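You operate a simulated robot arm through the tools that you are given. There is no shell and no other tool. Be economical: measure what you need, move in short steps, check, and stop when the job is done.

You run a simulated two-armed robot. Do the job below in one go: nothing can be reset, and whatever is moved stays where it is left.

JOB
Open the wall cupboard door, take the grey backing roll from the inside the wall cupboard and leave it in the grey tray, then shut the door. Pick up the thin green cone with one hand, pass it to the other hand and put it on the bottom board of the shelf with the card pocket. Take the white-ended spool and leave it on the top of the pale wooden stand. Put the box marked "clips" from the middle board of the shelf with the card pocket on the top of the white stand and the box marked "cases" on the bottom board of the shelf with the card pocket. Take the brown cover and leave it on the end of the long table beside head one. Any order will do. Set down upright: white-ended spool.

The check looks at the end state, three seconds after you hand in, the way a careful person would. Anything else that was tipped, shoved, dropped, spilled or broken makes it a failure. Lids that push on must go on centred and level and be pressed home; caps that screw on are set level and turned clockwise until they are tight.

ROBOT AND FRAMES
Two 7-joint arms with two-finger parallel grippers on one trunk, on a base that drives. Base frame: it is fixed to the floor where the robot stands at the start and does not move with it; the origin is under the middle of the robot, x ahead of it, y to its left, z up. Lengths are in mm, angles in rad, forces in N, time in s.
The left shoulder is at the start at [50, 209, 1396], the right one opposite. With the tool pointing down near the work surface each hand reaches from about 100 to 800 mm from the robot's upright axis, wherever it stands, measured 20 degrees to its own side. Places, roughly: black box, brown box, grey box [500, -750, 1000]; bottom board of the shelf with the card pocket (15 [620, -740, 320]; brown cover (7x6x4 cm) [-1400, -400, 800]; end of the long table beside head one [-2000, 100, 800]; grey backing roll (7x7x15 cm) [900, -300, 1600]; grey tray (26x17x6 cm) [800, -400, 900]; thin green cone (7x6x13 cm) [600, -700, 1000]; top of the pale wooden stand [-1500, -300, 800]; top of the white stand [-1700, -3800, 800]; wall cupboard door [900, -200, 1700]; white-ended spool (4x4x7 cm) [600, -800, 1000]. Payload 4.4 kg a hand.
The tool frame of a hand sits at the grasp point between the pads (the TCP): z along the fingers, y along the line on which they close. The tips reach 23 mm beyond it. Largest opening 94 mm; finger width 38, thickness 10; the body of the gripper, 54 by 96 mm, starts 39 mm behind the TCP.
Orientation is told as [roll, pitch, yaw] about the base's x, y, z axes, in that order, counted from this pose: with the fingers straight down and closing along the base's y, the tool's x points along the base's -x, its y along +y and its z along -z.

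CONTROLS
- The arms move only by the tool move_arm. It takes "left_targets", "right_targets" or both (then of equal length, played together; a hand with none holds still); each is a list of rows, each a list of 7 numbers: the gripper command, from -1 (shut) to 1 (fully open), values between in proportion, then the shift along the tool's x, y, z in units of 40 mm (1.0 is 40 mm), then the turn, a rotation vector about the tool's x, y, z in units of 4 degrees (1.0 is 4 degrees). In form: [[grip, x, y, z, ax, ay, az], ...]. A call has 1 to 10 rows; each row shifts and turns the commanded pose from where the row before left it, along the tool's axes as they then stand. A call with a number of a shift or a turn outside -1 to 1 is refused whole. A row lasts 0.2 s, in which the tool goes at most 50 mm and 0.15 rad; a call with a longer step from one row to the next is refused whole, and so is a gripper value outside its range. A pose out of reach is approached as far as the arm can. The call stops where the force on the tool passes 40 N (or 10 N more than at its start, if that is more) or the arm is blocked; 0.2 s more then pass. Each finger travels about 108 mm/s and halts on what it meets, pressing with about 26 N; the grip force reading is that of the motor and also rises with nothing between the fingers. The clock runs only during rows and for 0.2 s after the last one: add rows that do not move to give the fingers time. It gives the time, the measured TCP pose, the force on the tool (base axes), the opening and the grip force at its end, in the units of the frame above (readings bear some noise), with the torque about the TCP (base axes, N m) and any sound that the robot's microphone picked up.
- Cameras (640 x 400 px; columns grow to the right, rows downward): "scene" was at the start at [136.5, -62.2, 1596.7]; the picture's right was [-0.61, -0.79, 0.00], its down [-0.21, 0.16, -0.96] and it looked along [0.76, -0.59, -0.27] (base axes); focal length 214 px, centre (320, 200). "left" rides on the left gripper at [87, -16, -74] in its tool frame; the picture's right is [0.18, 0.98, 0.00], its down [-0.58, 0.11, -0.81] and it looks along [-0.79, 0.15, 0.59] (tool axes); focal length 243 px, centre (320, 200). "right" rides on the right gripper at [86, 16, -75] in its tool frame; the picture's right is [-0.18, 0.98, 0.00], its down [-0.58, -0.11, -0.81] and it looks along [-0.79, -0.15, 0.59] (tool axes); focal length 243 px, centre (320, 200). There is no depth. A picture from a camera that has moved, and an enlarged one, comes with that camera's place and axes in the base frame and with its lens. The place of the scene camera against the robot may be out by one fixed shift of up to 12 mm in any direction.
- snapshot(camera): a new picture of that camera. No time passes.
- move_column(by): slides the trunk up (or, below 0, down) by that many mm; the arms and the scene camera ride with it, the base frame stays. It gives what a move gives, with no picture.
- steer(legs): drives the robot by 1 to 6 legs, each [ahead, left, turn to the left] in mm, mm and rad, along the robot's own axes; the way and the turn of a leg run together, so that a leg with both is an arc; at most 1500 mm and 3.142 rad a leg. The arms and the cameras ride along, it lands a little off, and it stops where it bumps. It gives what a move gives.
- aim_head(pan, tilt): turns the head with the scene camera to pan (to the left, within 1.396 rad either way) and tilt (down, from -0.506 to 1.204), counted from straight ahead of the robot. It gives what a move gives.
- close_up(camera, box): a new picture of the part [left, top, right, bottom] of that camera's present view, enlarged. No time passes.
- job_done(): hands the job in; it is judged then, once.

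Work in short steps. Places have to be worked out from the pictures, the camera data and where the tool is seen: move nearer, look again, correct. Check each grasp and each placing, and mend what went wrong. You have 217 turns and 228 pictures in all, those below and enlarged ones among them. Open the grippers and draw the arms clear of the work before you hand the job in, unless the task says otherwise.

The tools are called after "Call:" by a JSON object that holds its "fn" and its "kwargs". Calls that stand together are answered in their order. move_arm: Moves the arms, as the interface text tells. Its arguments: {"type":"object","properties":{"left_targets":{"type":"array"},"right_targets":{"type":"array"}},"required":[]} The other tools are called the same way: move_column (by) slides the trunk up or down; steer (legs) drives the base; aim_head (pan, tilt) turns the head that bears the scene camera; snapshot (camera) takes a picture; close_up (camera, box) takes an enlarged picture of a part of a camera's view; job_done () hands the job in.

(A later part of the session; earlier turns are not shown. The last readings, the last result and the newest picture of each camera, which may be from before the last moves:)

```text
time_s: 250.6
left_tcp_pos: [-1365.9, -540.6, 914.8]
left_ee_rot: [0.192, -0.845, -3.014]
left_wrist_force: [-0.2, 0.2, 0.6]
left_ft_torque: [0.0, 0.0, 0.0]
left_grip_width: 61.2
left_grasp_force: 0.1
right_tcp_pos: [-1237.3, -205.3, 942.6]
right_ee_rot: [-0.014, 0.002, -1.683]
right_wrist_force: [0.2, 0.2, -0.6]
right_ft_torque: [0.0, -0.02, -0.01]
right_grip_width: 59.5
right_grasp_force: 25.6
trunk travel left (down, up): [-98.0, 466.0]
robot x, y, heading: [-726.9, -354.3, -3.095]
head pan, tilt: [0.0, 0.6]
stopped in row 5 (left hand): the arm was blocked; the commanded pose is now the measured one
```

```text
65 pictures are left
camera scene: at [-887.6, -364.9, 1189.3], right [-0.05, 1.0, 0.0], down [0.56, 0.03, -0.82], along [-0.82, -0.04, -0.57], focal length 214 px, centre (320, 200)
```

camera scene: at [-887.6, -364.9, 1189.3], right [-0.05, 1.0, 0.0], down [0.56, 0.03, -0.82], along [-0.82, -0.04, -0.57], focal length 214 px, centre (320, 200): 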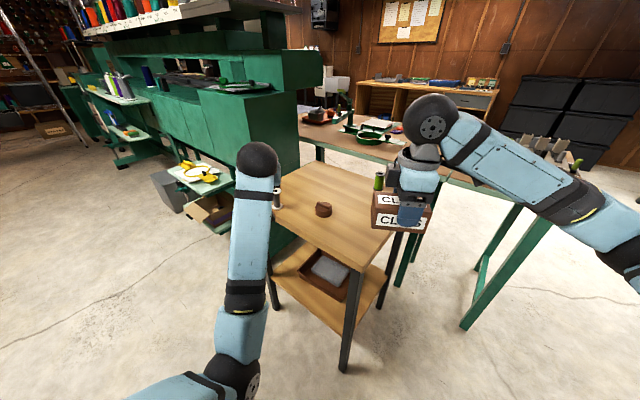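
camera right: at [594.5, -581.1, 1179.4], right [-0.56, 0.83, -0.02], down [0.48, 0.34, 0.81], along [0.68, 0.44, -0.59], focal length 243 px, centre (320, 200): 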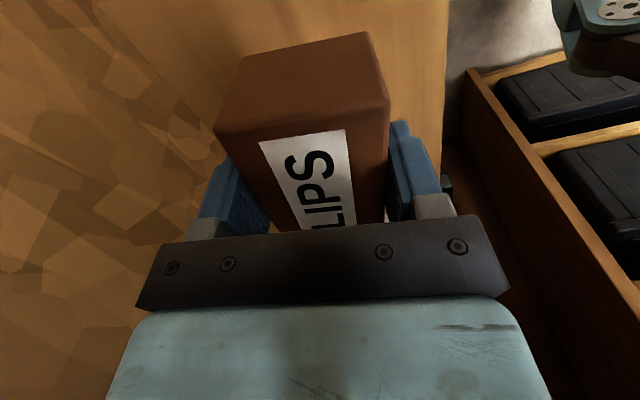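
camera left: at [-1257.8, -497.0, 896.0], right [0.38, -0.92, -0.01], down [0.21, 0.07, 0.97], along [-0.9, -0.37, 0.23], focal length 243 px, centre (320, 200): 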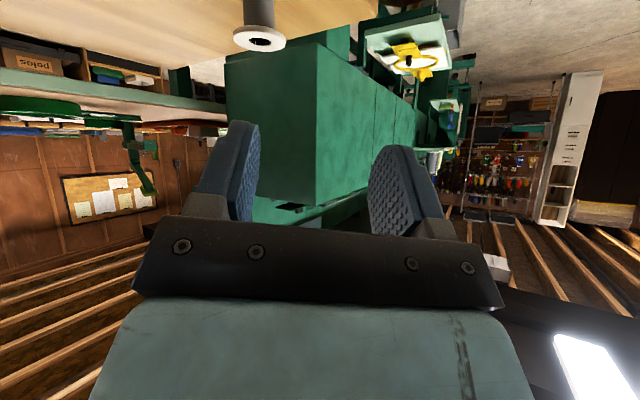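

Spool placed. Now the brown cover at ≈[−1428,−382]: move the left hand to the right, level and re-aim it.

Call:
{"fn": "move_arm", "kwargs": {"left_targets": [[0.6, 0.2, -0.755, -0.185, 0, 0, 0], [1, 0.2, -0.755, -0.185, 0, 0, 0], [1, 0.2, -0.755, -0.185, 0, 0, 0], [1, 0.2, -0.755, -0.185, 0, 0, 0], [1, 0.2, -0.755, -0.185, 0, 0, 0], [1, 0, 0, 0, 0.88, 0, 0.21], [1, 0, 0, 0, 0.88, 0, 0.21], [1, 0, 0, 0, 0.88, 0, 0.21], [1, 0, 0, 0, 0.88, 0, 0.21], [1, 0, 0, 0, 0, 0, 0]]}}

Call:
{"fn": "snapshot", "kwargs": {"camera": "left"}}

```text
time_s: 253.0
left_tcp_pos: [-1374.5, -439.0, 886.8]
left_ee_rot: [0.171, -0.874, 3.135]
left_wrist_force: [0.5, 0.3, 0.3]
left_ft_torque: [0.0, -0.03, -0.03]
left_grip_width: 94.1
left_grasp_force: 0.0
right_tcp_pos: [-1236.8, -205.7, 941.2]
right_ee_rot: [-0.015, 0.002, -1.682]
right_wrist_force: [-0.4, -0.2, -0.7]
right_ft_torque: [0.0, -0.05, 0.03]
right_grip_width: 59.4
right_grasp_force: 26.2
trunk travel left (down, up): [-98.0, 466.0]
robot x, y, heading: [-724.4, -352.3, -3.095]
head pan, tilt: [0.0, 0.6]
stopped in row 10 (left hand): the arm was blocked; the commanded pose is now the measured one
```

```text
64 pictures are left
camera left: at [-1262.4, -413.3, 864.8], right [0.24, -0.97, -0.03], down [0.25, 0.03, 0.97], along [-0.94, -0.24, 0.25], focal length 243 px, centre (320, 200)
```

left: 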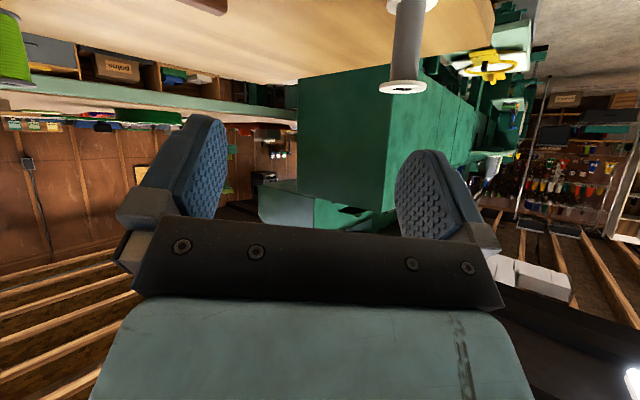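

The left arm is limited here, so the right hand will do the cover after delivering CLIPS. I lift the column 250 mm, back off, and turn toward the white stand down the aisle.

Call:
{"fn": "move_column", "kwargs": {"by": 250}}

Call:
{"fn": "steer", "kwargs": {"legs": [[-320, 0, 0], [0, 0, 1.155]]}}

Call:
{"fn": "aim_head", "kwargs": {"pan": 0.0, "tilt": 0.35}}

Call:
{"fn": "snapshot", "kwargs": {"camera": "scene"}}

```text
time_s: 255.6
left_tcp_pos: [-1374.8, -440.3, 1134.3]
left_ee_rot: [0.172, -0.871, 3.132]
left_wrist_force: [-0.6, -0.2, -0.4]
left_ft_torque: [0.02, 0.02, -0.04]
left_grip_width: 93.8
left_grasp_force: 0.0
right_tcp_pos: [-1235.9, -205.9, 1191.9]
right_ee_rot: [-0.016, 0.002, -1.683]
right_wrist_force: [0.3, 0.4, -1.1]
right_ft_torque: [0.05, 0.0, 0.02]
right_grip_width: 59.3
right_grasp_force: 25.9
trunk travel left (down, up): [-348.0, 216.0]
robot x, y, heading: [-726.3, -352.4, -3.094]
head pan, tilt: [0.0, 0.6]
```

```text
time_s: 260.6
left_tcp_pos: [-575.3, -969.9, 1136.6]
left_ee_rot: [0.172, -0.873, -1.969]
left_wrist_force: [0.3, -0.5, 0.1]
left_ft_torque: [-0.02, -0.02, -0.03]
left_grip_width: 93.8
left_grasp_force: 0.1
right_tcp_pos: [-739.9, -753.5, 1192.7]
right_ee_rot: [-0.016, 0.002, -0.501]
right_wrist_force: [0.1, -0.3, -1.2]
right_ft_torque: [0.0, 0.02, 0.0]
right_grip_width: 59.6
right_grasp_force: 25.8
trunk travel left (down, up): [-348.0, 216.0]
robot x, y, heading: [-412.9, -338.4, -1.911]
head pan, tilt: [0.0, 0.6]
```

```text
time_s: 261.4
left_tcp_pos: [-574.9, -970.4, 1135.3]
left_ee_rot: [0.172, -0.872, -1.968]
left_wrist_force: [0.6, 0.1, -0.4]
left_ft_torque: [-0.02, 0.0, -0.02]
left_grip_width: 94.1
left_grasp_force: 0.0
right_tcp_pos: [-740.0, -752.6, 1191.9]
right_ee_rot: [-0.016, 0.001, -0.503]
right_wrist_force: [-0.1, -0.3, -0.7]
right_ft_torque: [0.05, 0.03, 0.02]
right_grip_width: 59.5
right_grasp_force: 25.9
trunk travel left (down, up): [-348.0, 216.0]
robot x, y, heading: [-410.9, -340.7, -1.914]
head pan, tilt: [0.0, 0.351]
```

```text
63 pictures are left
camera scene: at [-469.8, -493.6, 1462.0], right [-0.94, 0.34, 0.0], down [0.12, 0.32, -0.94], along [-0.32, -0.88, -0.34], focal length 214 px, centre (320, 200)
```

scene: 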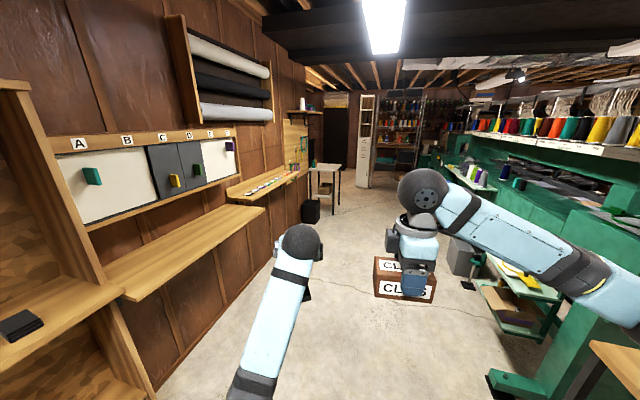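

The white stand shows at about [−1700,−3650]. I drive along the aisle's middle line, then turn toward it.

Call:
{"fn": "steer", "kwargs": {"legs": [[0, 0, -0.285], [1400, 100, 0], [1250, 0, 0], [0, 0, 0.85]]}}

Call:
{"fn": "aim_head", "kwargs": {"pan": 0.0, "tilt": 0.5}}

Call:
{"fn": "snapshot", "kwargs": {"camera": "scene"}}

```text
time_s: 277.4
left_tcp_pos: [-1639.2, -3166.8, 1135.1]
left_ee_rot: [0.172, -0.875, -1.381]
left_wrist_force: [0.1, 0.1, 0.0]
left_ft_torque: [0.01, 0.0, 0.0]
left_grip_width: 93.9
left_grasp_force: 0.0
right_tcp_pos: [-1896.9, -3075.6, 1192.4]
right_ee_rot: [-0.016, -0.001, 0.087]
right_wrist_force: [-0.4, -0.1, -0.4]
right_ft_torque: [0.0, 0.0, 0.0]
right_grip_width: 59.5
right_grasp_force: 26.0
trunk travel left (down, up): [-348.0, 216.0]
robot x, y, heading: [-1853.3, -2548.2, -1.32]
head pan, tilt: [0.0, 0.351]
```

```text
time_s: 278.1
left_tcp_pos: [-1639.1, -3165.0, 1135.8]
left_ee_rot: [0.174, -0.872, -1.38]
left_wrist_force: [1.1, -0.3, -0.1]
left_ft_torque: [0.02, 0.0, 0.01]
left_grip_width: 94.2
left_grasp_force: 0.2
right_tcp_pos: [-1897.0, -3075.0, 1192.9]
right_ee_rot: [-0.016, 0.001, 0.085]
right_wrist_force: [0.8, -0.5, -1.7]
right_ft_torque: [0.01, -0.01, 0.03]
right_grip_width: 59.5
right_grasp_force: 26.5
trunk travel left (down, up): [-348.0, 216.0]
robot x, y, heading: [-1856.5, -2544.5, -1.322]
head pan, tilt: [0.0, 0.499]
```

```text
62 pictures are left
camera scene: at [-1820.1, -2706.1, 1448.5], right [-0.97, -0.24, 0.0], down [-0.12, 0.46, -0.88], along [0.21, -0.85, -0.48], focal length 214 px, centre (320, 200)
```

scene: 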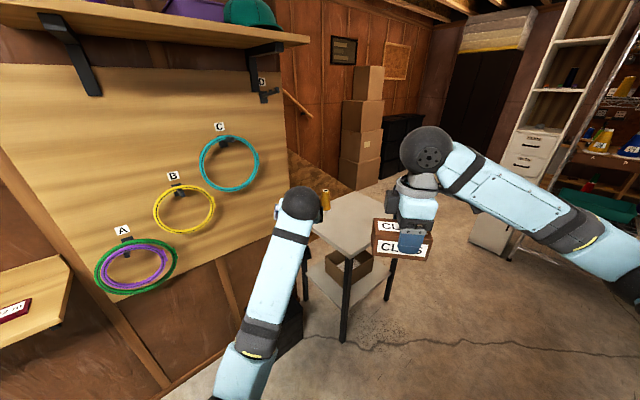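

The white stand is right ahead. Close-up of its top.

Call:
{"fn": "close_up", "kwargs": {"camera": "scene", "box": [280, 170, 440, 280]}}

```text
3.64 times, centred on (360, 225) of scene
camera zoom: at [-1820.1, -2706.1, 1448.5], right [-0.97, -0.24, 0.0], down [-0.12, 0.46, -0.88], along [0.21, -0.85, -0.48], focal length 780 px, centre (174, 109)
```

zoom: 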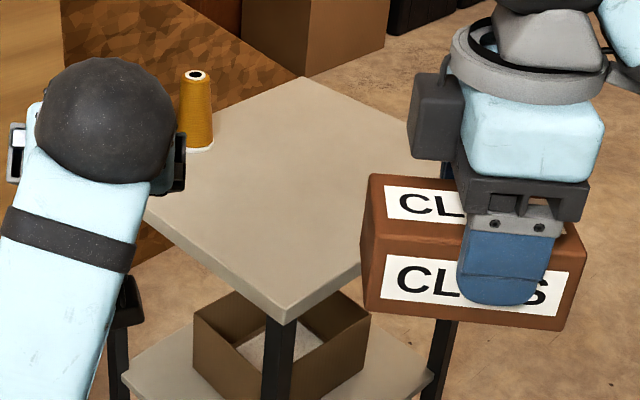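

Stand centre ≈[−1757,−3760], gold spool on its left corner. CLIPS spot: [−1780,−3700]. Drive 430 mm forward.

Call:
{"fn": "steer", "kwargs": {"legs": [[430, 0, 0]]}}

Call:
{"fn": "aim_head", "kwargs": {"pan": -0.1, "tilt": 0.8}}

Call:
{"fn": "snapshot", "kwargs": {"camera": "scene"}}

Call:
{"fn": "snapshot", "kwargs": {"camera": "right"}}

```text
time_s: 280.8
left_tcp_pos: [-1528.6, -3584.8, 1136.8]
left_ee_rot: [0.174, -0.873, -1.378]
left_wrist_force: [0.5, 0.5, 0.5]
left_ft_torque: [0.02, 0.0, 0.01]
left_grip_width: 94.0
left_grasp_force: 0.0
right_tcp_pos: [-1787.4, -3498.8, 1191.9]
right_ee_rot: [-0.017, 0.001, 0.092]
right_wrist_force: [-0.4, 0.5, -1.0]
right_ft_torque: [-0.04, 0.0, -0.01]
right_grip_width: 59.5
right_grasp_force: 25.8
trunk travel left (down, up): [-348.0, 216.0]
robot x, y, heading: [-1744.2, -2969.3, -1.32]
head pan, tilt: [0.0, 0.499]
```

```text
time_s: 281.6
left_tcp_pos: [-1529.1, -3585.0, 1136.8]
left_ee_rot: [0.173, -0.875, -1.378]
left_wrist_force: [0.9, -0.9, 0.2]
left_ft_torque: [0.03, 0.01, -0.02]
left_grip_width: 93.9
left_grasp_force: 0.1
right_tcp_pos: [-1788.3, -3496.8, 1192.4]
right_ee_rot: [-0.016, 0.002, 0.092]
right_wrist_force: [-0.4, -0.2, -0.9]
right_ft_torque: [0.01, 0.03, -0.02]
right_grip_width: 59.7
right_grasp_force: 26.2
trunk travel left (down, up): [-348.0, 216.0]
robot x, y, heading: [-1749.6, -2968.9, -1.324]
head pan, tilt: [-0.099, 0.799]
```

```text
60 pictures are left
camera scene: at [-1723.2, -3118.8, 1422.5], right [-0.99, -0.15, 0.0], down [-0.11, 0.71, -0.7], along [0.1, -0.69, -0.72], focal length 214 px, centre (320, 200)
```

scene: 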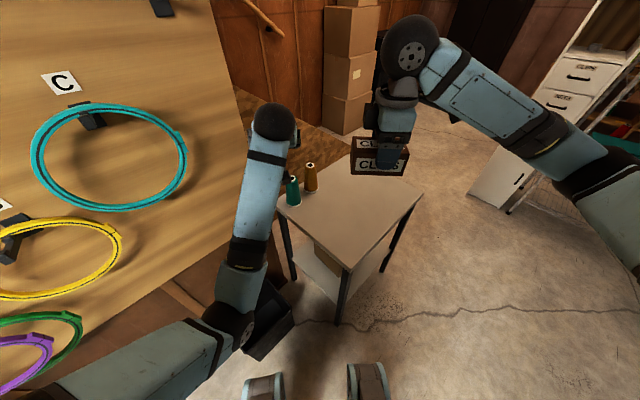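

```text
59 pictures are left
camera right: at [-1874.2, -3487.8, 1266.1], right [0.09, 1.0, -0.02], down [0.59, -0.04, 0.81], along [0.8, -0.09, -0.59], focal length 243 px, centre (320, 200)
```

right: 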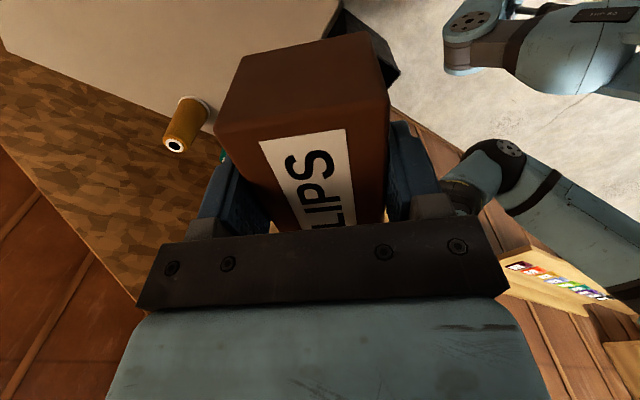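

Two spools stand at the left corner; top z≈711. CLIPS spot refined to [−1790,−3740]. Drive 70 mm more, move the right hand forward, then lower.

Call:
{"fn": "steer", "kwargs": {"legs": [[70, 0, 0]]}}

Call:
{"fn": "move_arm", "kwargs": {"right_targets": [[-1, 0.17, -0.86, 0.3, 0, 0, 0], [-1, 0.17, -0.86, 0.3, 0, 0, 0], [-1, 0.17, -0.86, 0.3, 0, 0, 0], [-1, 0.17, -0.86, 0.3, 0, 0, 0], [-1, 0.17, -0.86, 0.3, 0, 0, 0], [-1, 0, 0, 1, 0, 0, 0], [-1, 0, 0, 1, 0, 0, 0], [-1, 0, 0, 1, 0, 0, 0]]}}

Call:
{"fn": "move_column", "kwargs": {"by": -180}}

Call:
{"fn": "snapshot", "kwargs": {"camera": "scene"}}

Call:
{"fn": "snapshot", "kwargs": {"camera": "right"}}

```text
time_s: 282.6
left_tcp_pos: [-1513.0, -3651.3, 1133.7]
left_ee_rot: [0.174, -0.872, -1.377]
left_wrist_force: [0.7, 0.3, -0.3]
left_ft_torque: [-0.01, 0.0, 0.02]
left_grip_width: 94.0
left_grasp_force: 0.0
right_tcp_pos: [-1771.2, -3562.2, 1190.1]
right_ee_rot: [-0.016, 0.002, 0.092]
right_wrist_force: [0.5, -1.1, -0.7]
right_ft_torque: [0.01, 0.0, -0.03]
right_grip_width: 59.6
right_grasp_force: 26.7
trunk travel left (down, up): [-348.0, 216.0]
robot x, y, heading: [-1732.9, -3034.5, -1.315]
head pan, tilt: [-0.099, 0.799]
```

```text
time_s: 284.4
left_tcp_pos: [-1513.7, -3650.3, 1135.1]
left_ee_rot: [0.174, -0.873, -1.379]
left_wrist_force: [-1.0, 0.6, -0.5]
left_ft_torque: [-0.04, -0.02, 0.02]
left_grip_width: 94.0
left_grasp_force: 0.1
right_tcp_pos: [-1790.3, -3742.1, 1012.3]
right_ee_rot: [-0.016, 0.0, 0.091]
right_wrist_force: [0.1, 0.4, -0.9]
right_ft_torque: [0.01, -0.01, 0.02]
right_grip_width: 59.6
right_grasp_force: 26.2
trunk travel left (down, up): [-348.0, 216.0]
robot x, y, heading: [-1733.8, -3031.1, -1.325]
head pan, tilt: [-0.099, 0.799]
```

```text
time_s: 286.4
left_tcp_pos: [-1513.4, -3650.4, 956.3]
left_ee_rot: [0.173, -0.873, -1.376]
left_wrist_force: [0.2, -0.6, -0.2]
left_ft_torque: [-0.01, 0.02, -0.03]
left_grip_width: 94.1
left_grasp_force: 0.1
right_tcp_pos: [-1789.0, -3740.4, 833.3]
right_ee_rot: [-0.019, 0.0, 0.092]
right_wrist_force: [-1.1, -0.5, -1.2]
right_ft_torque: [0.02, -0.01, -0.03]
right_grip_width: 59.6
right_grasp_force: 25.9
trunk travel left (down, up): [-168.0, 396.0]
robot x, y, heading: [-1728.9, -3032.6, -1.315]
head pan, tilt: [-0.099, 0.799]
```

```text
58 pictures are left
camera scene: at [-1706.8, -3183.6, 1242.5], right [-0.99, -0.15, 0.0], down [-0.11, 0.71, -0.7], along [0.1, -0.69, -0.72], focal length 214 px, centre (320, 200)
```

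scene: 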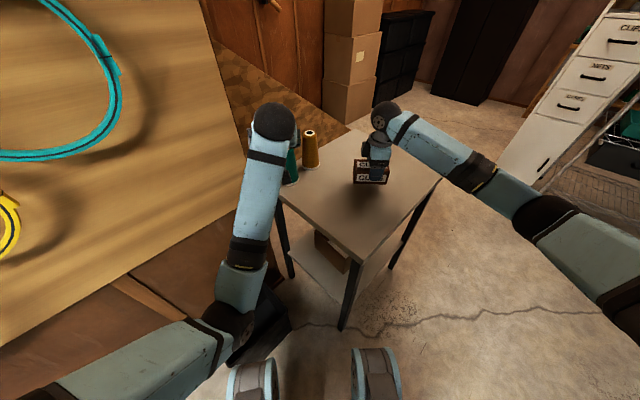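

```text
57 pictures are left
camera right: at [-1876.3, -3730.7, 907.8], right [0.1, 1.0, -0.02], down [0.59, -0.04, 0.81], along [0.8, -0.09, -0.59], focal length 243 px, centre (320, 200)
```

right: 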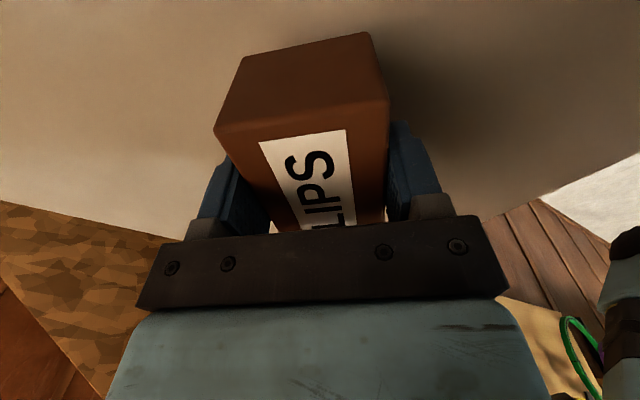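

Box hovers over the middle of the stand. Lower in small steps until contact.

Call:
{"fn": "move_arm", "kwargs": {"right_targets": [[-1, 0, 0, 0.3, 0, 0, 0], [-1, 0, 0, 0.2, 0, 0, 0], [-1, 0, 0, 0.1, 0, 0, 0], [-1, 0, 0, 0.1, 0, 0, 0], [-1, 0, 0, 0.1, 0, 0, 0]]}}

Call:
{"fn": "snapshot", "kwargs": {"camera": "right"}}

```text
time_s: 287.6
left_tcp_pos: [-1514.6, -3650.1, 957.6]
left_ee_rot: [0.173, -0.877, -1.376]
left_wrist_force: [0.1, 0.0, -0.8]
left_ft_torque: [0.0, 0.03, 0.03]
left_grip_width: 93.9
left_grasp_force: 0.0
right_tcp_pos: [-1789.5, -3740.0, 805.4]
right_ee_rot: [-0.024, -0.001, 0.088]
right_wrist_force: [-2.5, -2.6, 22.7]
right_ft_torque: [0.6, 0.04, 0.04]
right_grip_width: 59.8
right_grasp_force: 26.5
trunk travel left (down, up): [-168.0, 396.0]
robot x, y, heading: [-1726.6, -3035.1, -1.326]
head pan, tilt: [-0.099, 0.799]
```

```text
56 pictures are left
camera right: at [-1876.5, -3730.3, 880.2], right [0.1, 1.0, -0.02], down [0.59, -0.04, 0.81], along [0.8, -0.09, -0.59], focal length 243 px, centre (320, 200)
```

right: 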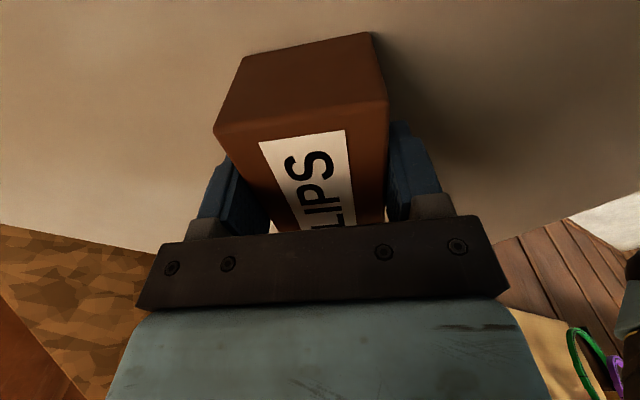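

Contact (23 N). Ease, open, and rise 150 mm.

Call:
{"fn": "move_arm", "kwargs": {"right_targets": [[-1, 0, 0, -0.05, 0, 0, 0], [0.3, 0, 0, 0, 0, 0, 0], [1, 0, 0, 0, 0, 0, 0], [1, 0, 0, 0, 0, 0, 0], [1, 0, 0, -0.8, 0, 0, 0], [1, 0, 0, -1, 0, 0, 0], [1, 0, 0, -1, 0, 0, 0], [1, 0, 0, -1, 0, 0, 0]]}}

Call:
{"fn": "snapshot", "kwargs": {"camera": "scene"}}

```text
time_s: 289.4
left_tcp_pos: [-1513.6, -3650.8, 955.2]
left_ee_rot: [0.173, -0.875, -1.378]
left_wrist_force: [0.7, 0.1, -0.2]
left_ft_torque: [0.02, -0.01, -0.03]
left_grip_width: 94.1
left_grasp_force: 0.0
right_tcp_pos: [-1788.4, -3736.4, 956.5]
right_ee_rot: [-0.018, 0.003, 0.091]
right_wrist_force: [0.3, -0.9, 0.7]
right_ft_torque: [-0.02, 0.02, 0.01]
right_grip_width: 93.8
right_grasp_force: 0.1
trunk travel left (down, up): [-168.0, 396.0]
robot x, y, heading: [-1725.9, -3033.6, -1.322]
head pan, tilt: [-0.099, 0.799]
```

```text
55 pictures are left
camera scene: at [-1706.8, -3183.0, 1242.5], right [-0.99, -0.15, 0.0], down [-0.11, 0.71, -0.7], along [0.1, -0.69, -0.72], focal length 214 px, centre (320, 200)
```

scene: 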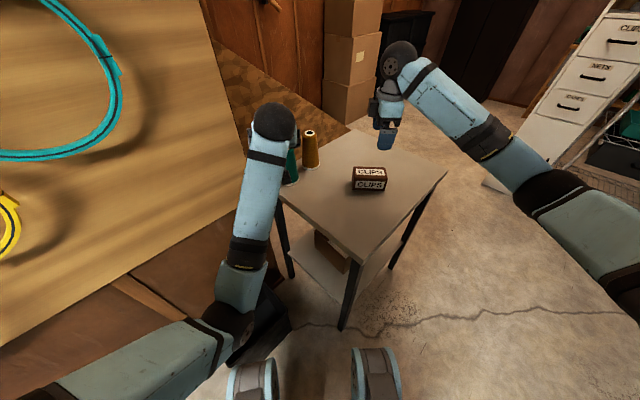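

CLIPS sits well on the white stand. Raise the column, and reverse along the same clear route back to the pale stand area.

Call:
{"fn": "move_column", "kwargs": {"by": 180}}

Call:
{"fn": "steer", "kwargs": {"legs": [[-490, 0, 0], [0, 0, -0.85], [-1250, 0, 0], [-1050, 0, 0], [0, 0, -0.97]]}}

Call:
{"fn": "aim_head", "kwargs": {"pan": 0.0, "tilt": 0.45}}

Call:
{"fn": "snapshot", "kwargs": {"camera": "scene"}}

```text
time_s: 291.4
left_tcp_pos: [-1512.8, -3650.6, 1134.0]
left_ee_rot: [0.174, -0.874, -1.379]
left_wrist_force: [0.7, -0.7, 0.4]
left_ft_torque: [0.0, 0.02, 0.0]
left_grip_width: 94.0
left_grasp_force: 0.0
right_tcp_pos: [-1789.6, -3737.0, 1136.1]
right_ee_rot: [-0.016, 0.0, 0.09]
right_wrist_force: [-0.1, 0.7, -0.1]
right_ft_torque: [0.04, -0.02, 0.01]
right_grip_width: 94.1
right_grasp_force: 0.0
trunk travel left (down, up): [-348.0, 216.0]
robot x, y, heading: [-1732.0, -3032.4, -1.322]
head pan, tilt: [-0.099, 0.799]
```

```text
time_s: 309.7
left_tcp_pos: [-1155.0, -759.2, 1135.2]
left_ee_rot: [0.174, -0.872, 3.012]
left_wrist_force: [-0.7, -0.5, 0.7]
left_ft_torque: [-0.01, -0.01, -0.01]
left_grip_width: 94.3
left_grasp_force: 0.1
right_tcp_pos: [-1150.0, -470.2, 1136.6]
right_ee_rot: [-0.015, -0.001, -1.803]
right_wrist_force: [0.2, 0.7, -0.8]
right_ft_torque: [0.01, 0.02, 0.0]
right_grip_width: 94.0
right_grasp_force: 0.0
trunk travel left (down, up): [-348.0, 216.0]
robot x, y, heading: [-499.3, -751.1, 3.069]
head pan, tilt: [-0.099, 0.799]
```

```text
time_s: 310.6
left_tcp_pos: [-1155.4, -759.4, 1135.4]
left_ee_rot: [0.175, -0.872, 3.01]
left_wrist_force: [-0.8, -0.2, 0.3]
left_ft_torque: [0.0, 0.01, 0.01]
left_grip_width: 94.0
left_grasp_force: 0.0
right_tcp_pos: [-1149.0, -469.9, 1136.7]
right_ee_rot: [-0.015, -0.001, -1.804]
right_wrist_force: [-1.1, -0.4, 0.2]
right_ft_torque: [0.01, 0.02, -0.01]
right_grip_width: 94.1
right_grasp_force: 0.1
trunk travel left (down, up): [-348.0, 216.0]
robot x, y, heading: [-496.7, -750.1, 3.067]
head pan, tilt: [0.0, 0.45]
```

```text
54 pictures are left
camera scene: at [-664.9, -743.7, 1452.8], right [0.08, 1.0, 0.0], down [0.43, -0.03, -0.9], along [-0.9, 0.07, -0.44], focal length 214 px, centre (320, 200)
```

scene: 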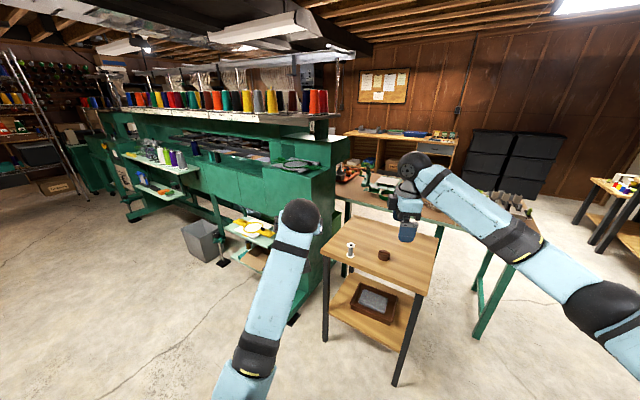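

Spool stands, cover at ≈[−1427,−387]. Drive 280 ahead and 63 right so the right hand hovers over it, then lower.

Call:
{"fn": "steer", "kwargs": {"legs": [[280, -63, 0]]}}

Call:
{"fn": "move_column", "kwargs": {"by": -160}}

Call:
{"fn": "move_arm", "kwargs": {"right_targets": [[1, 0, 0, 1, 0, 0, 0], [1, 0, 0, 1, 0, 0, 0], [1, 0, 0, 0, 0, 0, 0]]}}

Call:
{"fn": "snapshot", "kwargs": {"camera": "right"}}

Call:
{"fn": "snapshot", "kwargs": {"camera": "scene"}}

```text
time_s: 312.5
left_tcp_pos: [-1428.8, -675.6, 1134.7]
left_ee_rot: [0.174, -0.873, 3.008]
left_wrist_force: [-0.4, -0.2, 0.1]
left_ft_torque: [-0.03, 0.02, 0.0]
left_grip_width: 94.0
left_grasp_force: 0.1
right_tcp_pos: [-1423.5, -386.2, 1136.6]
right_ee_rot: [-0.017, 0.0, -1.805]
right_wrist_force: [-0.3, -0.2, 0.1]
right_ft_torque: [-0.03, 0.02, 0.0]
right_grip_width: 94.1
right_grasp_force: 0.1
trunk travel left (down, up): [-348.0, 216.0]
robot x, y, heading: [-773.5, -670.1, 3.062]
head pan, tilt: [0.0, 0.45]
```

```text
time_s: 314.4
left_tcp_pos: [-1427.9, -677.4, 975.4]
left_ee_rot: [0.175, -0.874, 3.01]
left_wrist_force: [0.8, -0.4, 0.8]
left_ft_torque: [0.01, 0.02, -0.01]
left_grip_width: 93.8
left_grasp_force: 0.1
right_tcp_pos: [-1424.6, -386.1, 975.7]
right_ee_rot: [-0.018, -0.001, -1.807]
right_wrist_force: [-0.2, -0.3, 0.4]
right_ft_torque: [0.06, 0.04, 0.0]
right_grip_width: 94.2
right_grasp_force: 0.1
trunk travel left (down, up): [-188.0, 376.0]
robot x, y, heading: [-777.1, -667.7, 3.066]
head pan, tilt: [0.0, 0.45]
```

```text
time_s: 315.2
left_tcp_pos: [-1428.7, -676.7, 975.9]
left_ee_rot: [0.175, -0.875, 3.01]
left_wrist_force: [0.7, -0.1, -0.9]
left_ft_torque: [0.02, 0.03, 0.0]
left_grip_width: 94.2
left_grasp_force: 0.1
right_tcp_pos: [-1423.9, -386.3, 896.5]
right_ee_rot: [-0.018, 0.0, -1.805]
right_wrist_force: [0.1, 0.1, -0.1]
right_ft_torque: [0.04, 0.02, 0.0]
right_grip_width: 93.9
right_grasp_force: 0.0
trunk travel left (down, up): [-188.0, 376.0]
robot x, y, heading: [-773.5, -666.6, 3.064]
head pan, tilt: [0.0, 0.45]
```

```text
53 pictures are left
camera right: at [-1386.0, -306.5, 970.6], right [0.91, -0.41, -0.02], down [-0.23, -0.54, 0.81], along [-0.34, -0.73, -0.59], focal length 243 px, centre (320, 200)
```

right: 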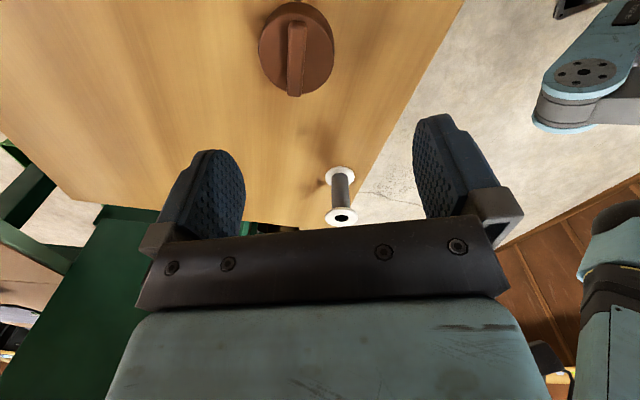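

```text
52 pictures are left
camera scene: at [-938.1, -660.4, 1293.0], right [0.08, 1.0, 0.0], down [0.43, -0.03, -0.9], along [-0.9, 0.07, -0.44], focal length 214 px, centre (320, 200)
```

scene: 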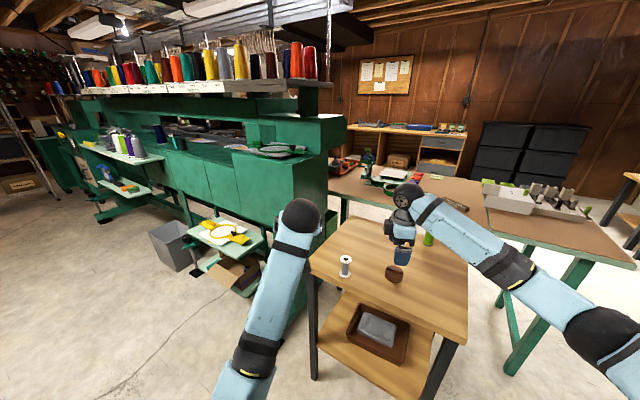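

The cover is a disc with a ridge; centre ≈[−1438,−371]. Correct by 17/11 mm, lower to z≈787 and close.

Call:
{"fn": "move_arm", "kwargs": {"right_targets": [[1, 0.28, -0.43, 0, 0, 0, 0], [1, 0, 0, 0.8, 0, 0, 0], [1, 0, 0, 0.8, 0, 0, 0], [1, 0, 0, 0, 0, 0, 0]]}}

Call:
{"fn": "snapshot", "kwargs": {"camera": "right"}}

```text
time_s: 316.2
left_tcp_pos: [-1428.9, -677.0, 974.7]
left_ee_rot: [0.175, -0.872, 3.01]
left_wrist_force: [-0.2, -0.8, 0.0]
left_ft_torque: [0.0, 0.01, -0.03]
left_grip_width: 93.9
left_grasp_force: 0.0
right_tcp_pos: [-1437.9, -370.4, 833.3]
right_ee_rot: [-0.018, 0.0, -1.807]
right_wrist_force: [-0.6, 0.2, 0.4]
right_ft_torque: [-0.01, -0.01, -0.02]
right_grip_width: 94.1
right_grasp_force: 0.1
trunk travel left (down, up): [-188.0, 376.0]
robot x, y, heading: [-776.4, -667.1, 3.063]
head pan, tilt: [0.0, 0.45]
```

```text
51 pictures are left
camera right: at [-1400.7, -291.0, 906.4], right [0.91, -0.41, -0.02], down [-0.23, -0.54, 0.81], along [-0.34, -0.73, -0.59], focal length 243 px, centre (320, 200)
```

right: 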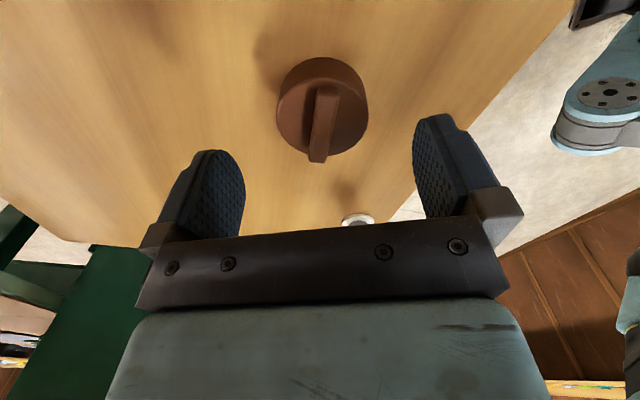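

Centred. Lower 46 mm and close.

Call:
{"fn": "move_arm", "kwargs": {"right_targets": [[1, -0.04, 0, 0.6, 0, 0, 0], [1, 0, 0, 0.52, 0, 0, 0], [1, 0, 0, 0, 0, 0, 0], [-1, 0, 0, 0, 0, 0, 0], [-1, 0, 0, 0, 0, 0, 0], [-1, 0, 0, 0, 0, 0, 0], [-1, 0, 0, -0.5, 0, 0, 0], [-1, 0, 0, -1, 0, 0, 0], [-1, 0, 0, -1, 0, 0, 0], [-1, 0, 0, 0, 0, 0, 0]]}}

Call:
{"fn": "snapshot", "kwargs": {"camera": "right"}}

```text
time_s: 318.4
left_tcp_pos: [-1428.6, -675.8, 975.4]
left_ee_rot: [0.175, -0.872, 3.007]
left_wrist_force: [0.0, 0.7, 1.2]
left_ft_torque: [0.0, 0.01, -0.02]
left_grip_width: 94.0
left_grasp_force: 0.1
right_tcp_pos: [-1441.0, -372.5, 890.2]
right_ee_rot: [-0.017, -0.001, -1.805]
right_wrist_force: [0.1, 0.0, 0.8]
right_ft_torque: [-0.03, 0.0, 0.01]
right_grip_width: 58.9
right_grasp_force: 25.7
trunk travel left (down, up): [-188.0, 376.0]
robot x, y, heading: [-776.1, -672.8, 3.064]
head pan, tilt: [0.0, 0.45]
```

```text
50 pictures are left
camera right: at [-1401.8, -292.4, 963.5], right [0.91, -0.41, -0.02], down [-0.23, -0.54, 0.81], along [-0.34, -0.73, -0.59], focal length 243 px, centre (320, 200)
```

right: 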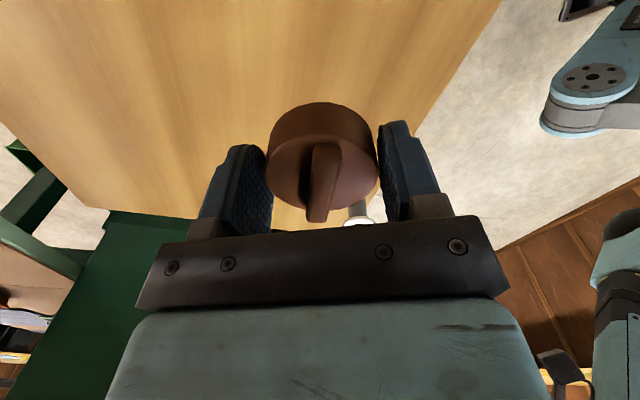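

Cover held. Look at the table end for a clear spot.

Call:
{"fn": "close_up", "kwargs": {"camera": "scene", "box": [320, 140, 640, 280]}}

```text
2.00 times, centred on (480, 210) of scene
camera zoom: at [-938.4, -660.0, 1292.8], right [0.08, 1.0, 0.0], down [0.43, -0.03, -0.9], along [-0.9, 0.07, -0.44], focal length 429 px, centre (0, 180)
```

zoom: 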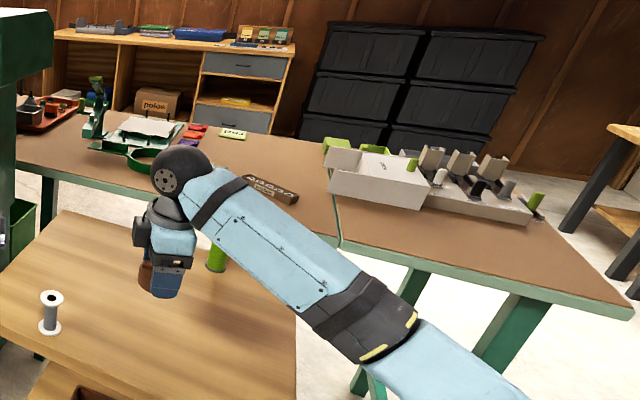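

The left table section (by head one) is the target; the right section is separate across a seam. I lift the column, back off, and go round to the stand's north side to reach the table.

Call:
{"fn": "move_column", "kwargs": {"by": 160}}

Call:
{"fn": "steer", "kwargs": {"legs": [[-200, 0, 0], [0, -790, 0], [0, 0, 0.352], [380, -156, 0]]}}

Call:
{"fn": "aim_head", "kwargs": {"pan": -0.1, "tilt": 0.65}}

Call:
{"fn": "snapshot", "kwargs": {"camera": "scene"}}

```text
time_s: 320.2
left_tcp_pos: [-1429.9, -675.2, 1134.9]
left_ee_rot: [0.175, -0.873, 3.008]
left_wrist_force: [-0.3, 0.1, -0.2]
left_ft_torque: [-0.04, 0.02, 0.01]
left_grip_width: 93.9
left_grasp_force: 0.1
right_tcp_pos: [-1439.2, -372.9, 1048.3]
right_ee_rot: [-0.015, -0.001, -1.805]
right_wrist_force: [-0.5, 0.0, 0.3]
right_ft_torque: [0.02, 0.0, -0.02]
right_grip_width: 58.4
right_grasp_force: 25.8
trunk travel left (down, up): [-348.0, 216.0]
robot x, y, heading: [-774.8, -663.9, 3.063]
head pan, tilt: [0.0, 0.45]
```

```text
time_s: 331.9
left_tcp_pos: [-1542.5, -74.6, 1135.4]
left_ee_rot: [0.174, -0.872, -2.926]
left_wrist_force: [-1.6, 0.4, 0.9]
left_ft_torque: [0.03, 0.0, 0.0]
left_grip_width: 93.9
left_grasp_force: 0.1
right_tcp_pos: [-1656.7, 207.5, 1049.6]
right_ee_rot: [-0.015, 0.0, -1.457]
right_wrist_force: [0.3, -0.1, -0.3]
right_ft_torque: [0.02, -0.06, 0.02]
right_grip_width: 57.6
right_grasp_force: 26.1
trunk travel left (down, up): [-348.0, 216.0]
robot x, y, heading: [-926.4, 154.8, -2.872]
head pan, tilt: [0.0, 0.45]
```

```text
time_s: 332.7
left_tcp_pos: [-1542.6, -74.2, 1134.8]
left_ee_rot: [0.174, -0.871, -2.925]
left_wrist_force: [0.4, 0.2, 1.2]
left_ft_torque: [-0.01, 0.0, -0.02]
left_grip_width: 94.3
left_grasp_force: 0.0
right_tcp_pos: [-1656.5, 206.8, 1049.8]
right_ee_rot: [-0.018, 0.0, -1.456]
right_wrist_force: [-0.3, 0.4, -0.7]
right_ft_torque: [-0.02, 0.0, 0.03]
right_grip_width: 57.7
right_grasp_force: 26.1
trunk travel left (down, up): [-348.0, 216.0]
robot x, y, heading: [-932.0, 160.4, -2.871]
head pan, tilt: [-0.099, 0.649]
```

```text
48 pictures are left
camera scene: at [-1086.0, 118.5, 1435.1], right [-0.17, 0.99, 0.0], down [0.59, 0.1, -0.8], along [-0.79, -0.14, -0.6], focal length 214 px, centre (320, 200)
```

scene: 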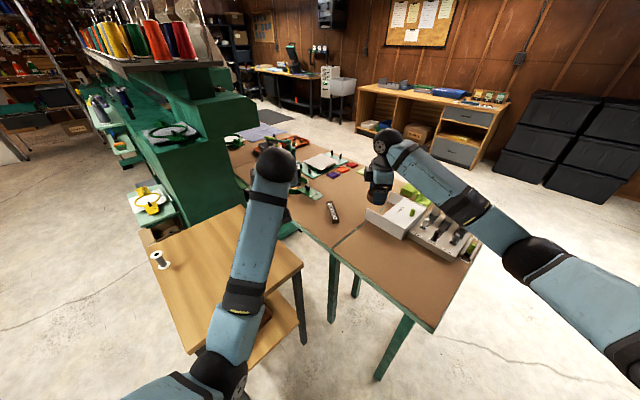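

The spot between the bobbin tray and the seam, [−1784,112], is clear (table z≈810). Drive 149 mm forward and shift the right hand over it, lowering part-way.

Call:
{"fn": "steer", "kwargs": {"legs": [[149, 0, 0]]}}

Call:
{"fn": "move_arm", "kwargs": {"right_targets": [[-1, -0.7, 0.1, 0.5, 0, 0, 0], [-1, -0.7, 0.1, 0.5, 0, 0, 0], [-1, 0, 0, 0.9, 0, 0, 0], [-1, 0, 0, 0.6, 0, 0, 0], [-1, 0, 0, 0, 0, 0, 0]]}}

Call:
{"fn": "snapshot", "kwargs": {"camera": "right"}}

Call:
{"fn": "snapshot", "kwargs": {"camera": "scene"}}

```text
time_s: 334.1
left_tcp_pos: [-1685.8, -114.1, 1134.6]
left_ee_rot: [0.173, -0.874, -2.926]
left_wrist_force: [-0.7, -0.3, 0.3]
left_ft_torque: [-0.01, 0.0, 0.0]
left_grip_width: 93.9
left_grasp_force: 0.0
right_tcp_pos: [-1801.1, 166.8, 1049.9]
right_ee_rot: [-0.016, 0.001, -1.455]
right_wrist_force: [-0.3, 0.3, 1.0]
right_ft_torque: [-0.01, -0.01, 0.02]
right_grip_width: 57.4
right_grasp_force: 26.2
trunk travel left (down, up): [-348.0, 216.0]
robot x, y, heading: [-1074.9, 120.3, -2.873]
head pan, tilt: [-0.099, 0.649]
```

```text
time_s: 335.2
left_tcp_pos: [-1684.8, -113.8, 1134.7]
left_ee_rot: [0.174, -0.872, -2.927]
left_wrist_force: [-0.1, 0.2, -0.3]
left_ft_torque: [-0.01, 0.02, -0.05]
left_grip_width: 94.1
left_grasp_force: 0.0
right_tcp_pos: [-1788.0, 113.0, 947.9]
right_ee_rot: [-0.018, 0.0, -1.457]
right_wrist_force: [0.1, 0.5, 0.2]
right_ft_torque: [-0.01, 0.0, -0.03]
right_grip_width: 56.9
right_grasp_force: 25.9
trunk travel left (down, up): [-348.0, 216.0]
robot x, y, heading: [-1071.6, 116.0, -2.87]
head pan, tilt: [-0.099, 0.649]
```

```text
47 pictures are left
camera right: at [-1779.5, 200.4, 1022.4], right [1.0, -0.07, -0.02], down [-0.03, -0.59, 0.81], along [-0.07, -0.81, -0.59], focal length 243 px, centre (320, 200)
```

right: 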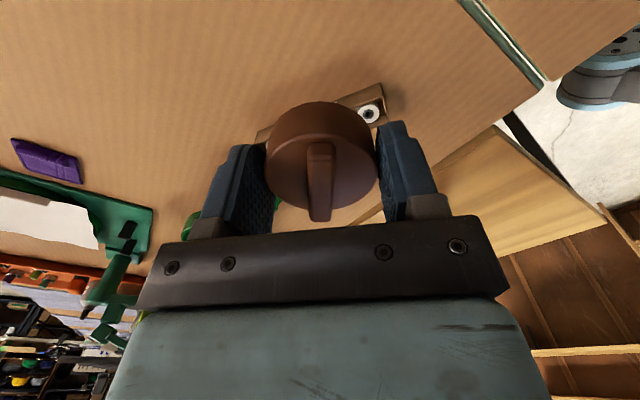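

```text
46 pictures are left
camera scene: at [-1229.0, 78.9, 1435.1], right [-0.17, 0.99, 0.0], down [0.6, 0.1, -0.8], along [-0.78, -0.14, -0.6], focal length 214 px, centre (320, 200)
```

scene: 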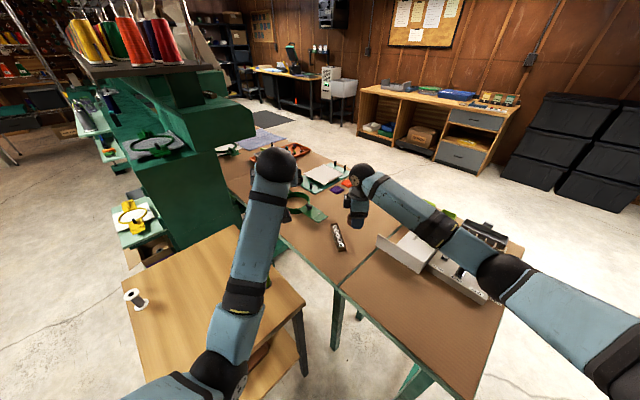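

The bobbin tray is closer than wanted; I shift the target to [−1814,147] (about 50 mm from the tray, 35 mm from the seam) and lower.

Call:
{"fn": "move_arm", "kwargs": {"right_targets": [[-1, 0.46, -0.28, 0, 0, 0, 0], [-1, 0.46, -0.28, 0, 0, 0, 0], [-1, 0, 0, 0.9, 0, 0, 0], [-1, 0, 0, 0.6, 0, 0, 0], [-1, 0, 0, 0, 0, 0, 0]]}}

Call:
{"fn": "snapshot", "kwargs": {"camera": "right"}}

```text
time_s: 336.4
left_tcp_pos: [-1686.2, -115.5, 1135.3]
left_ee_rot: [0.174, -0.872, -2.926]
left_wrist_force: [-1.1, 0.5, 0.3]
left_ft_torque: [-0.01, 0.0, 0.0]
left_grip_width: 94.2
left_grasp_force: 0.0
right_tcp_pos: [-1815.9, 147.1, 889.0]
right_ee_rot: [-0.019, 0.001, -1.457]
right_wrist_force: [0.5, 0.2, 1.0]
right_ft_torque: [0.02, -0.03, 0.0]
right_grip_width: 56.9
right_grasp_force: 25.9
trunk travel left (down, up): [-348.0, 216.0]
robot x, y, heading: [-1070.5, 112.0, -2.873]
head pan, tilt: [-0.099, 0.649]
```

```text
45 pictures are left
camera right: at [-1806.7, 235.0, 962.7], right [1.0, -0.07, -0.02], down [-0.03, -0.59, 0.81], along [-0.07, -0.8, -0.59], focal length 243 px, centre (320, 200)
```

right: 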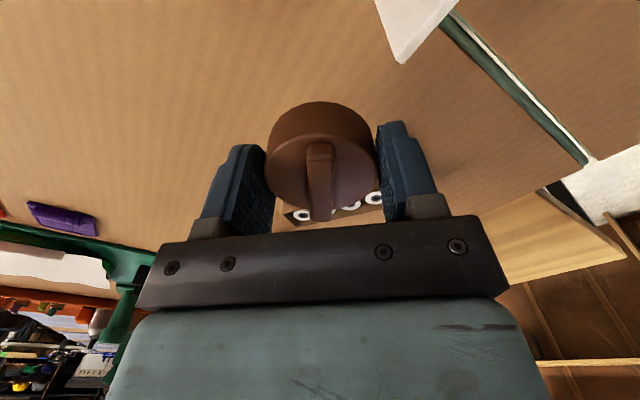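

A grey box corner is near the finger; I shift 15 mm away, then lower carefully.

Call:
{"fn": "move_arm", "kwargs": {"right_targets": [[-1, -0.35, -0.24, 0, 0, 0, 0], [-1, 0, 0, 0.5, 0, 0, 0], [-1, 0, 0, 0.2, 0, 0, 0], [-1, 0, 0, 0.1, 0, 0, 0], [-1, 0, 0, 0, 0, 0, 0]]}}

Call:
{"fn": "snapshot", "kwargs": {"camera": "right"}}

```text
time_s: 337.6
left_tcp_pos: [-1686.0, -114.1, 1135.2]
left_ee_rot: [0.174, -0.872, -2.926]
left_wrist_force: [0.3, -0.9, 0.1]
left_ft_torque: [-0.01, -0.01, -0.03]
left_grip_width: 93.8
left_grasp_force: 0.0
right_tcp_pos: [-1821.6, 132.6, 857.0]
right_ee_rot: [-0.017, -0.001, -1.459]
right_wrist_force: [1.0, 0.3, -0.7]
right_ft_torque: [-0.01, -0.03, 0.01]
right_grip_width: 56.8
right_grasp_force: 26.2
trunk travel left (down, up): [-348.0, 216.0]
robot x, y, heading: [-1076.3, 116.1, -2.871]
head pan, tilt: [-0.099, 0.649]
```

```text
44 pictures are left
camera right: at [-1813.3, 219.9, 931.1], right [1.0, -0.07, -0.02], down [-0.03, -0.59, 0.81], along [-0.07, -0.8, -0.59], focal length 243 px, centre (320, 200)
```

right: 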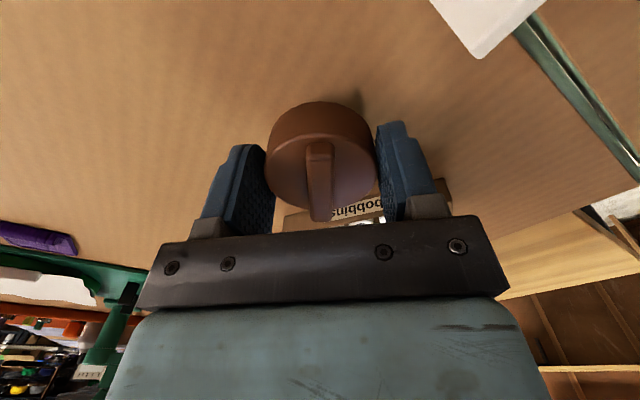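

Shift 12 mm away from the bobbin tray, then lower with small steps.

Call:
{"fn": "move_arm", "kwargs": {"right_targets": [[-1, 0.3, -0.05, 0, 0, 0, 0], [-1, 0, 0, 0.25, 0, 0, 0], [-1, 0, 0, 0.12, 0, 0, 0], [-1, 0, 0, 0.1, 0, 0, 0], [-1, 0, 0, 0.1, 0, 0, 0]]}}

Call:
{"fn": "snapshot", "kwargs": {"camera": "right"}}

```text
time_s: 338.9
left_tcp_pos: [-1683.7, -114.1, 1136.6]
left_ee_rot: [0.174, -0.878, -2.927]
left_wrist_force: [-0.3, -0.2, 0.4]
left_ft_torque: [-0.02, -0.01, 0.03]
left_grip_width: 94.0
left_grasp_force: 0.1
right_tcp_pos: [-1827.6, 142.4, 846.2]
right_ee_rot: [-0.028, -0.005, -1.459]
right_wrist_force: [9.7, 0.9, 21.5]
right_ft_torque: [0.27, -0.62, -0.06]
right_grip_width: 56.4
right_grasp_force: 26.6
trunk travel left (down, up): [-348.0, 216.0]
robot x, y, heading: [-1074.1, 114.5, -2.874]
head pan, tilt: [-0.099, 0.649]
stopped in row 5 (right hand): the force on the tool passed its limit at 42 N (the readings are from after the stop); the commanded pose is now the measured one
```

```text
43 pictures are left
camera right: at [-1818.0, 230.2, 918.7], right [1.0, -0.07, -0.03], down [-0.02, -0.58, 0.81], along [-0.07, -0.81, -0.58], focal length 243 px, centre (320, 200)
```

right: 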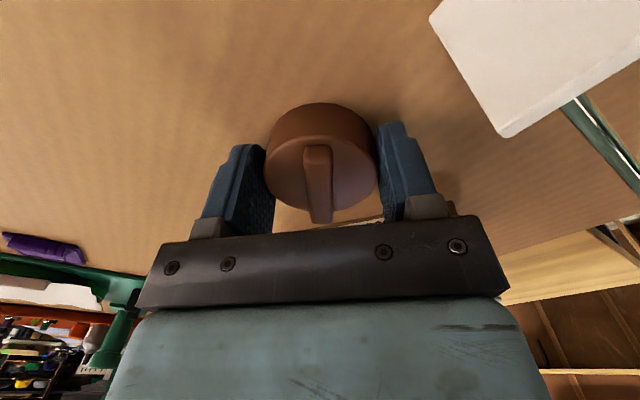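

Contact on the table (z≈816). Ease 2 mm, open, and rise.

Call:
{"fn": "move_arm", "kwargs": {"right_targets": [[-1, 0, 0, -0.06, 0, 0, 0], [0.3, 0, 0, 0, 0, 0, 0], [0.75, 0, 0, 0, 0, 0, 0], [0.75, 0, 0, 0, 0, 0, 0], [0.75, 0, 0, -0.6, 0, 0, 0], [0.75, 0, 0, -1, 0, 0, 0], [0.75, 0, 0, -1, 0, 0, 0], [0.75, 0, 0, -1, 0, 0, 0], [0.75, 0, 0, -1, 0, 0, 0]]}}

Call:
{"fn": "snapshot", "kwargs": {"camera": "right"}}

Call:
{"fn": "snapshot", "kwargs": {"camera": "scene"}}

```text
time_s: 340.9
left_tcp_pos: [-1685.0, -115.9, 1135.1]
left_ee_rot: [0.173, -0.873, -2.928]
left_wrist_force: [0.6, 0.4, -0.4]
left_ft_torque: [0.01, -0.01, 0.01]
left_grip_width: 94.2
left_grasp_force: 0.0
right_tcp_pos: [-1823.3, 144.3, 1028.4]
right_ee_rot: [-0.024, -0.002, -1.458]
right_wrist_force: [0.5, 0.1, -1.4]
right_ft_torque: [0.02, -0.01, 0.0]
right_grip_width: 82.2
right_grasp_force: 0.1
trunk travel left (down, up): [-348.0, 216.0]
robot x, y, heading: [-1074.6, 115.7, -2.869]
head pan, tilt: [-0.099, 0.649]
```

```text
42 pictures are left
camera right: at [-1813.8, 232.2, 1101.6], right [1.0, -0.07, -0.02], down [-0.02, -0.59, 0.81], along [-0.07, -0.81, -0.59], focal length 243 px, centre (320, 200)
```

right: 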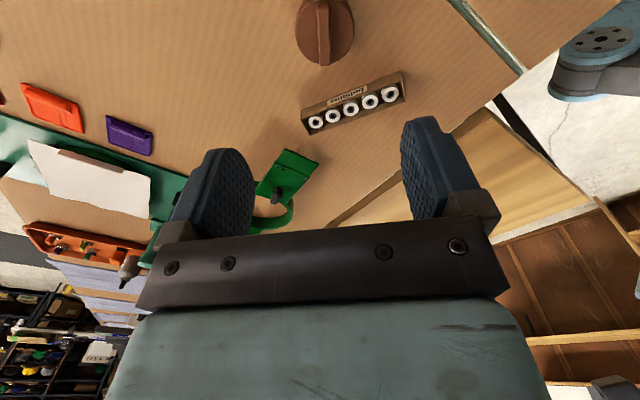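

```text
41 pictures are left
camera scene: at [-1228.5, 78.6, 1435.1], right [-0.17, 0.99, 0.0], down [0.6, 0.1, -0.8], along [-0.79, -0.14, -0.6], focal length 214 px, centre (320, 200)
```

scene: 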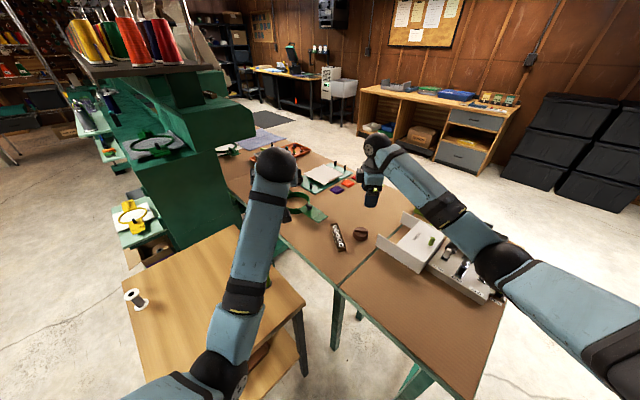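

The cover lies flat on the table. Back away 450 mm, and turn left a bit to inspect the shelf and cupboard from here.

Call:
{"fn": "steer", "kwargs": {"legs": [[-450, 0, 0], [0, 0, 2.1]]}}

Call:
{"fn": "aim_head", "kwargs": {"pan": 0.2, "tilt": 0.15}}

Call:
{"fn": "snapshot", "kwargs": {"camera": "scene"}}

```text
time_s: 348.7
left_tcp_pos: [-122.2, -165.4, 1135.1]
left_ee_rot: [0.175, -0.872, -0.812]
left_wrist_force: [-0.3, 0.9, 0.1]
left_ft_torque: [0.02, 0.03, 0.0]
left_grip_width: 94.2
left_grasp_force: 0.0
right_tcp_pos: [-273.0, -416.4, 1028.6]
right_ee_rot: [-0.022, -0.003, 0.657]
right_wrist_force: [0.4, -0.9, -0.2]
right_ft_torque: [0.0, -0.03, 0.02]
right_grip_width: 82.4
right_grasp_force: 0.1
trunk travel left (down, up): [-348.0, 216.0]
robot x, y, heading: [-637.8, 237.4, -0.755]
head pan, tilt: [-0.099, 0.649]
```

```text
time_s: 349.6
left_tcp_pos: [-122.1, -164.9, 1134.6]
left_ee_rot: [0.174, -0.871, -0.811]
left_wrist_force: [-0.3, 0.7, 0.2]
left_ft_torque: [0.0, 0.03, -0.01]
left_grip_width: 93.9
left_grasp_force: 0.1
right_tcp_pos: [-272.0, -418.0, 1028.2]
right_ee_rot: [-0.022, -0.002, 0.656]
right_wrist_force: [0.1, -0.6, -0.3]
right_ft_torque: [-0.01, -0.01, 0.02]
right_grip_width: 82.0
right_grasp_force: 0.1
trunk travel left (down, up): [-348.0, 216.0]
robot x, y, heading: [-635.9, 243.8, -0.759]
head pan, tilt: [0.201, 0.15]
```

```text
40 pictures are left
camera scene: at [-513.6, 138.2, 1480.7], right [-0.53, -0.85, 0.0], down [-0.13, 0.08, -0.99], along [0.84, -0.52, -0.15], focal length 214 px, centre (320, 200)
```

scene: 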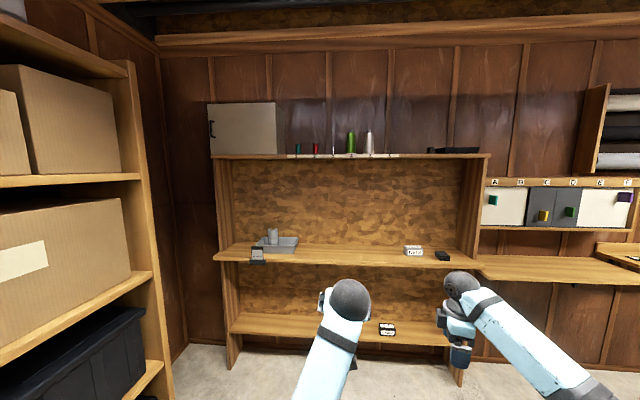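

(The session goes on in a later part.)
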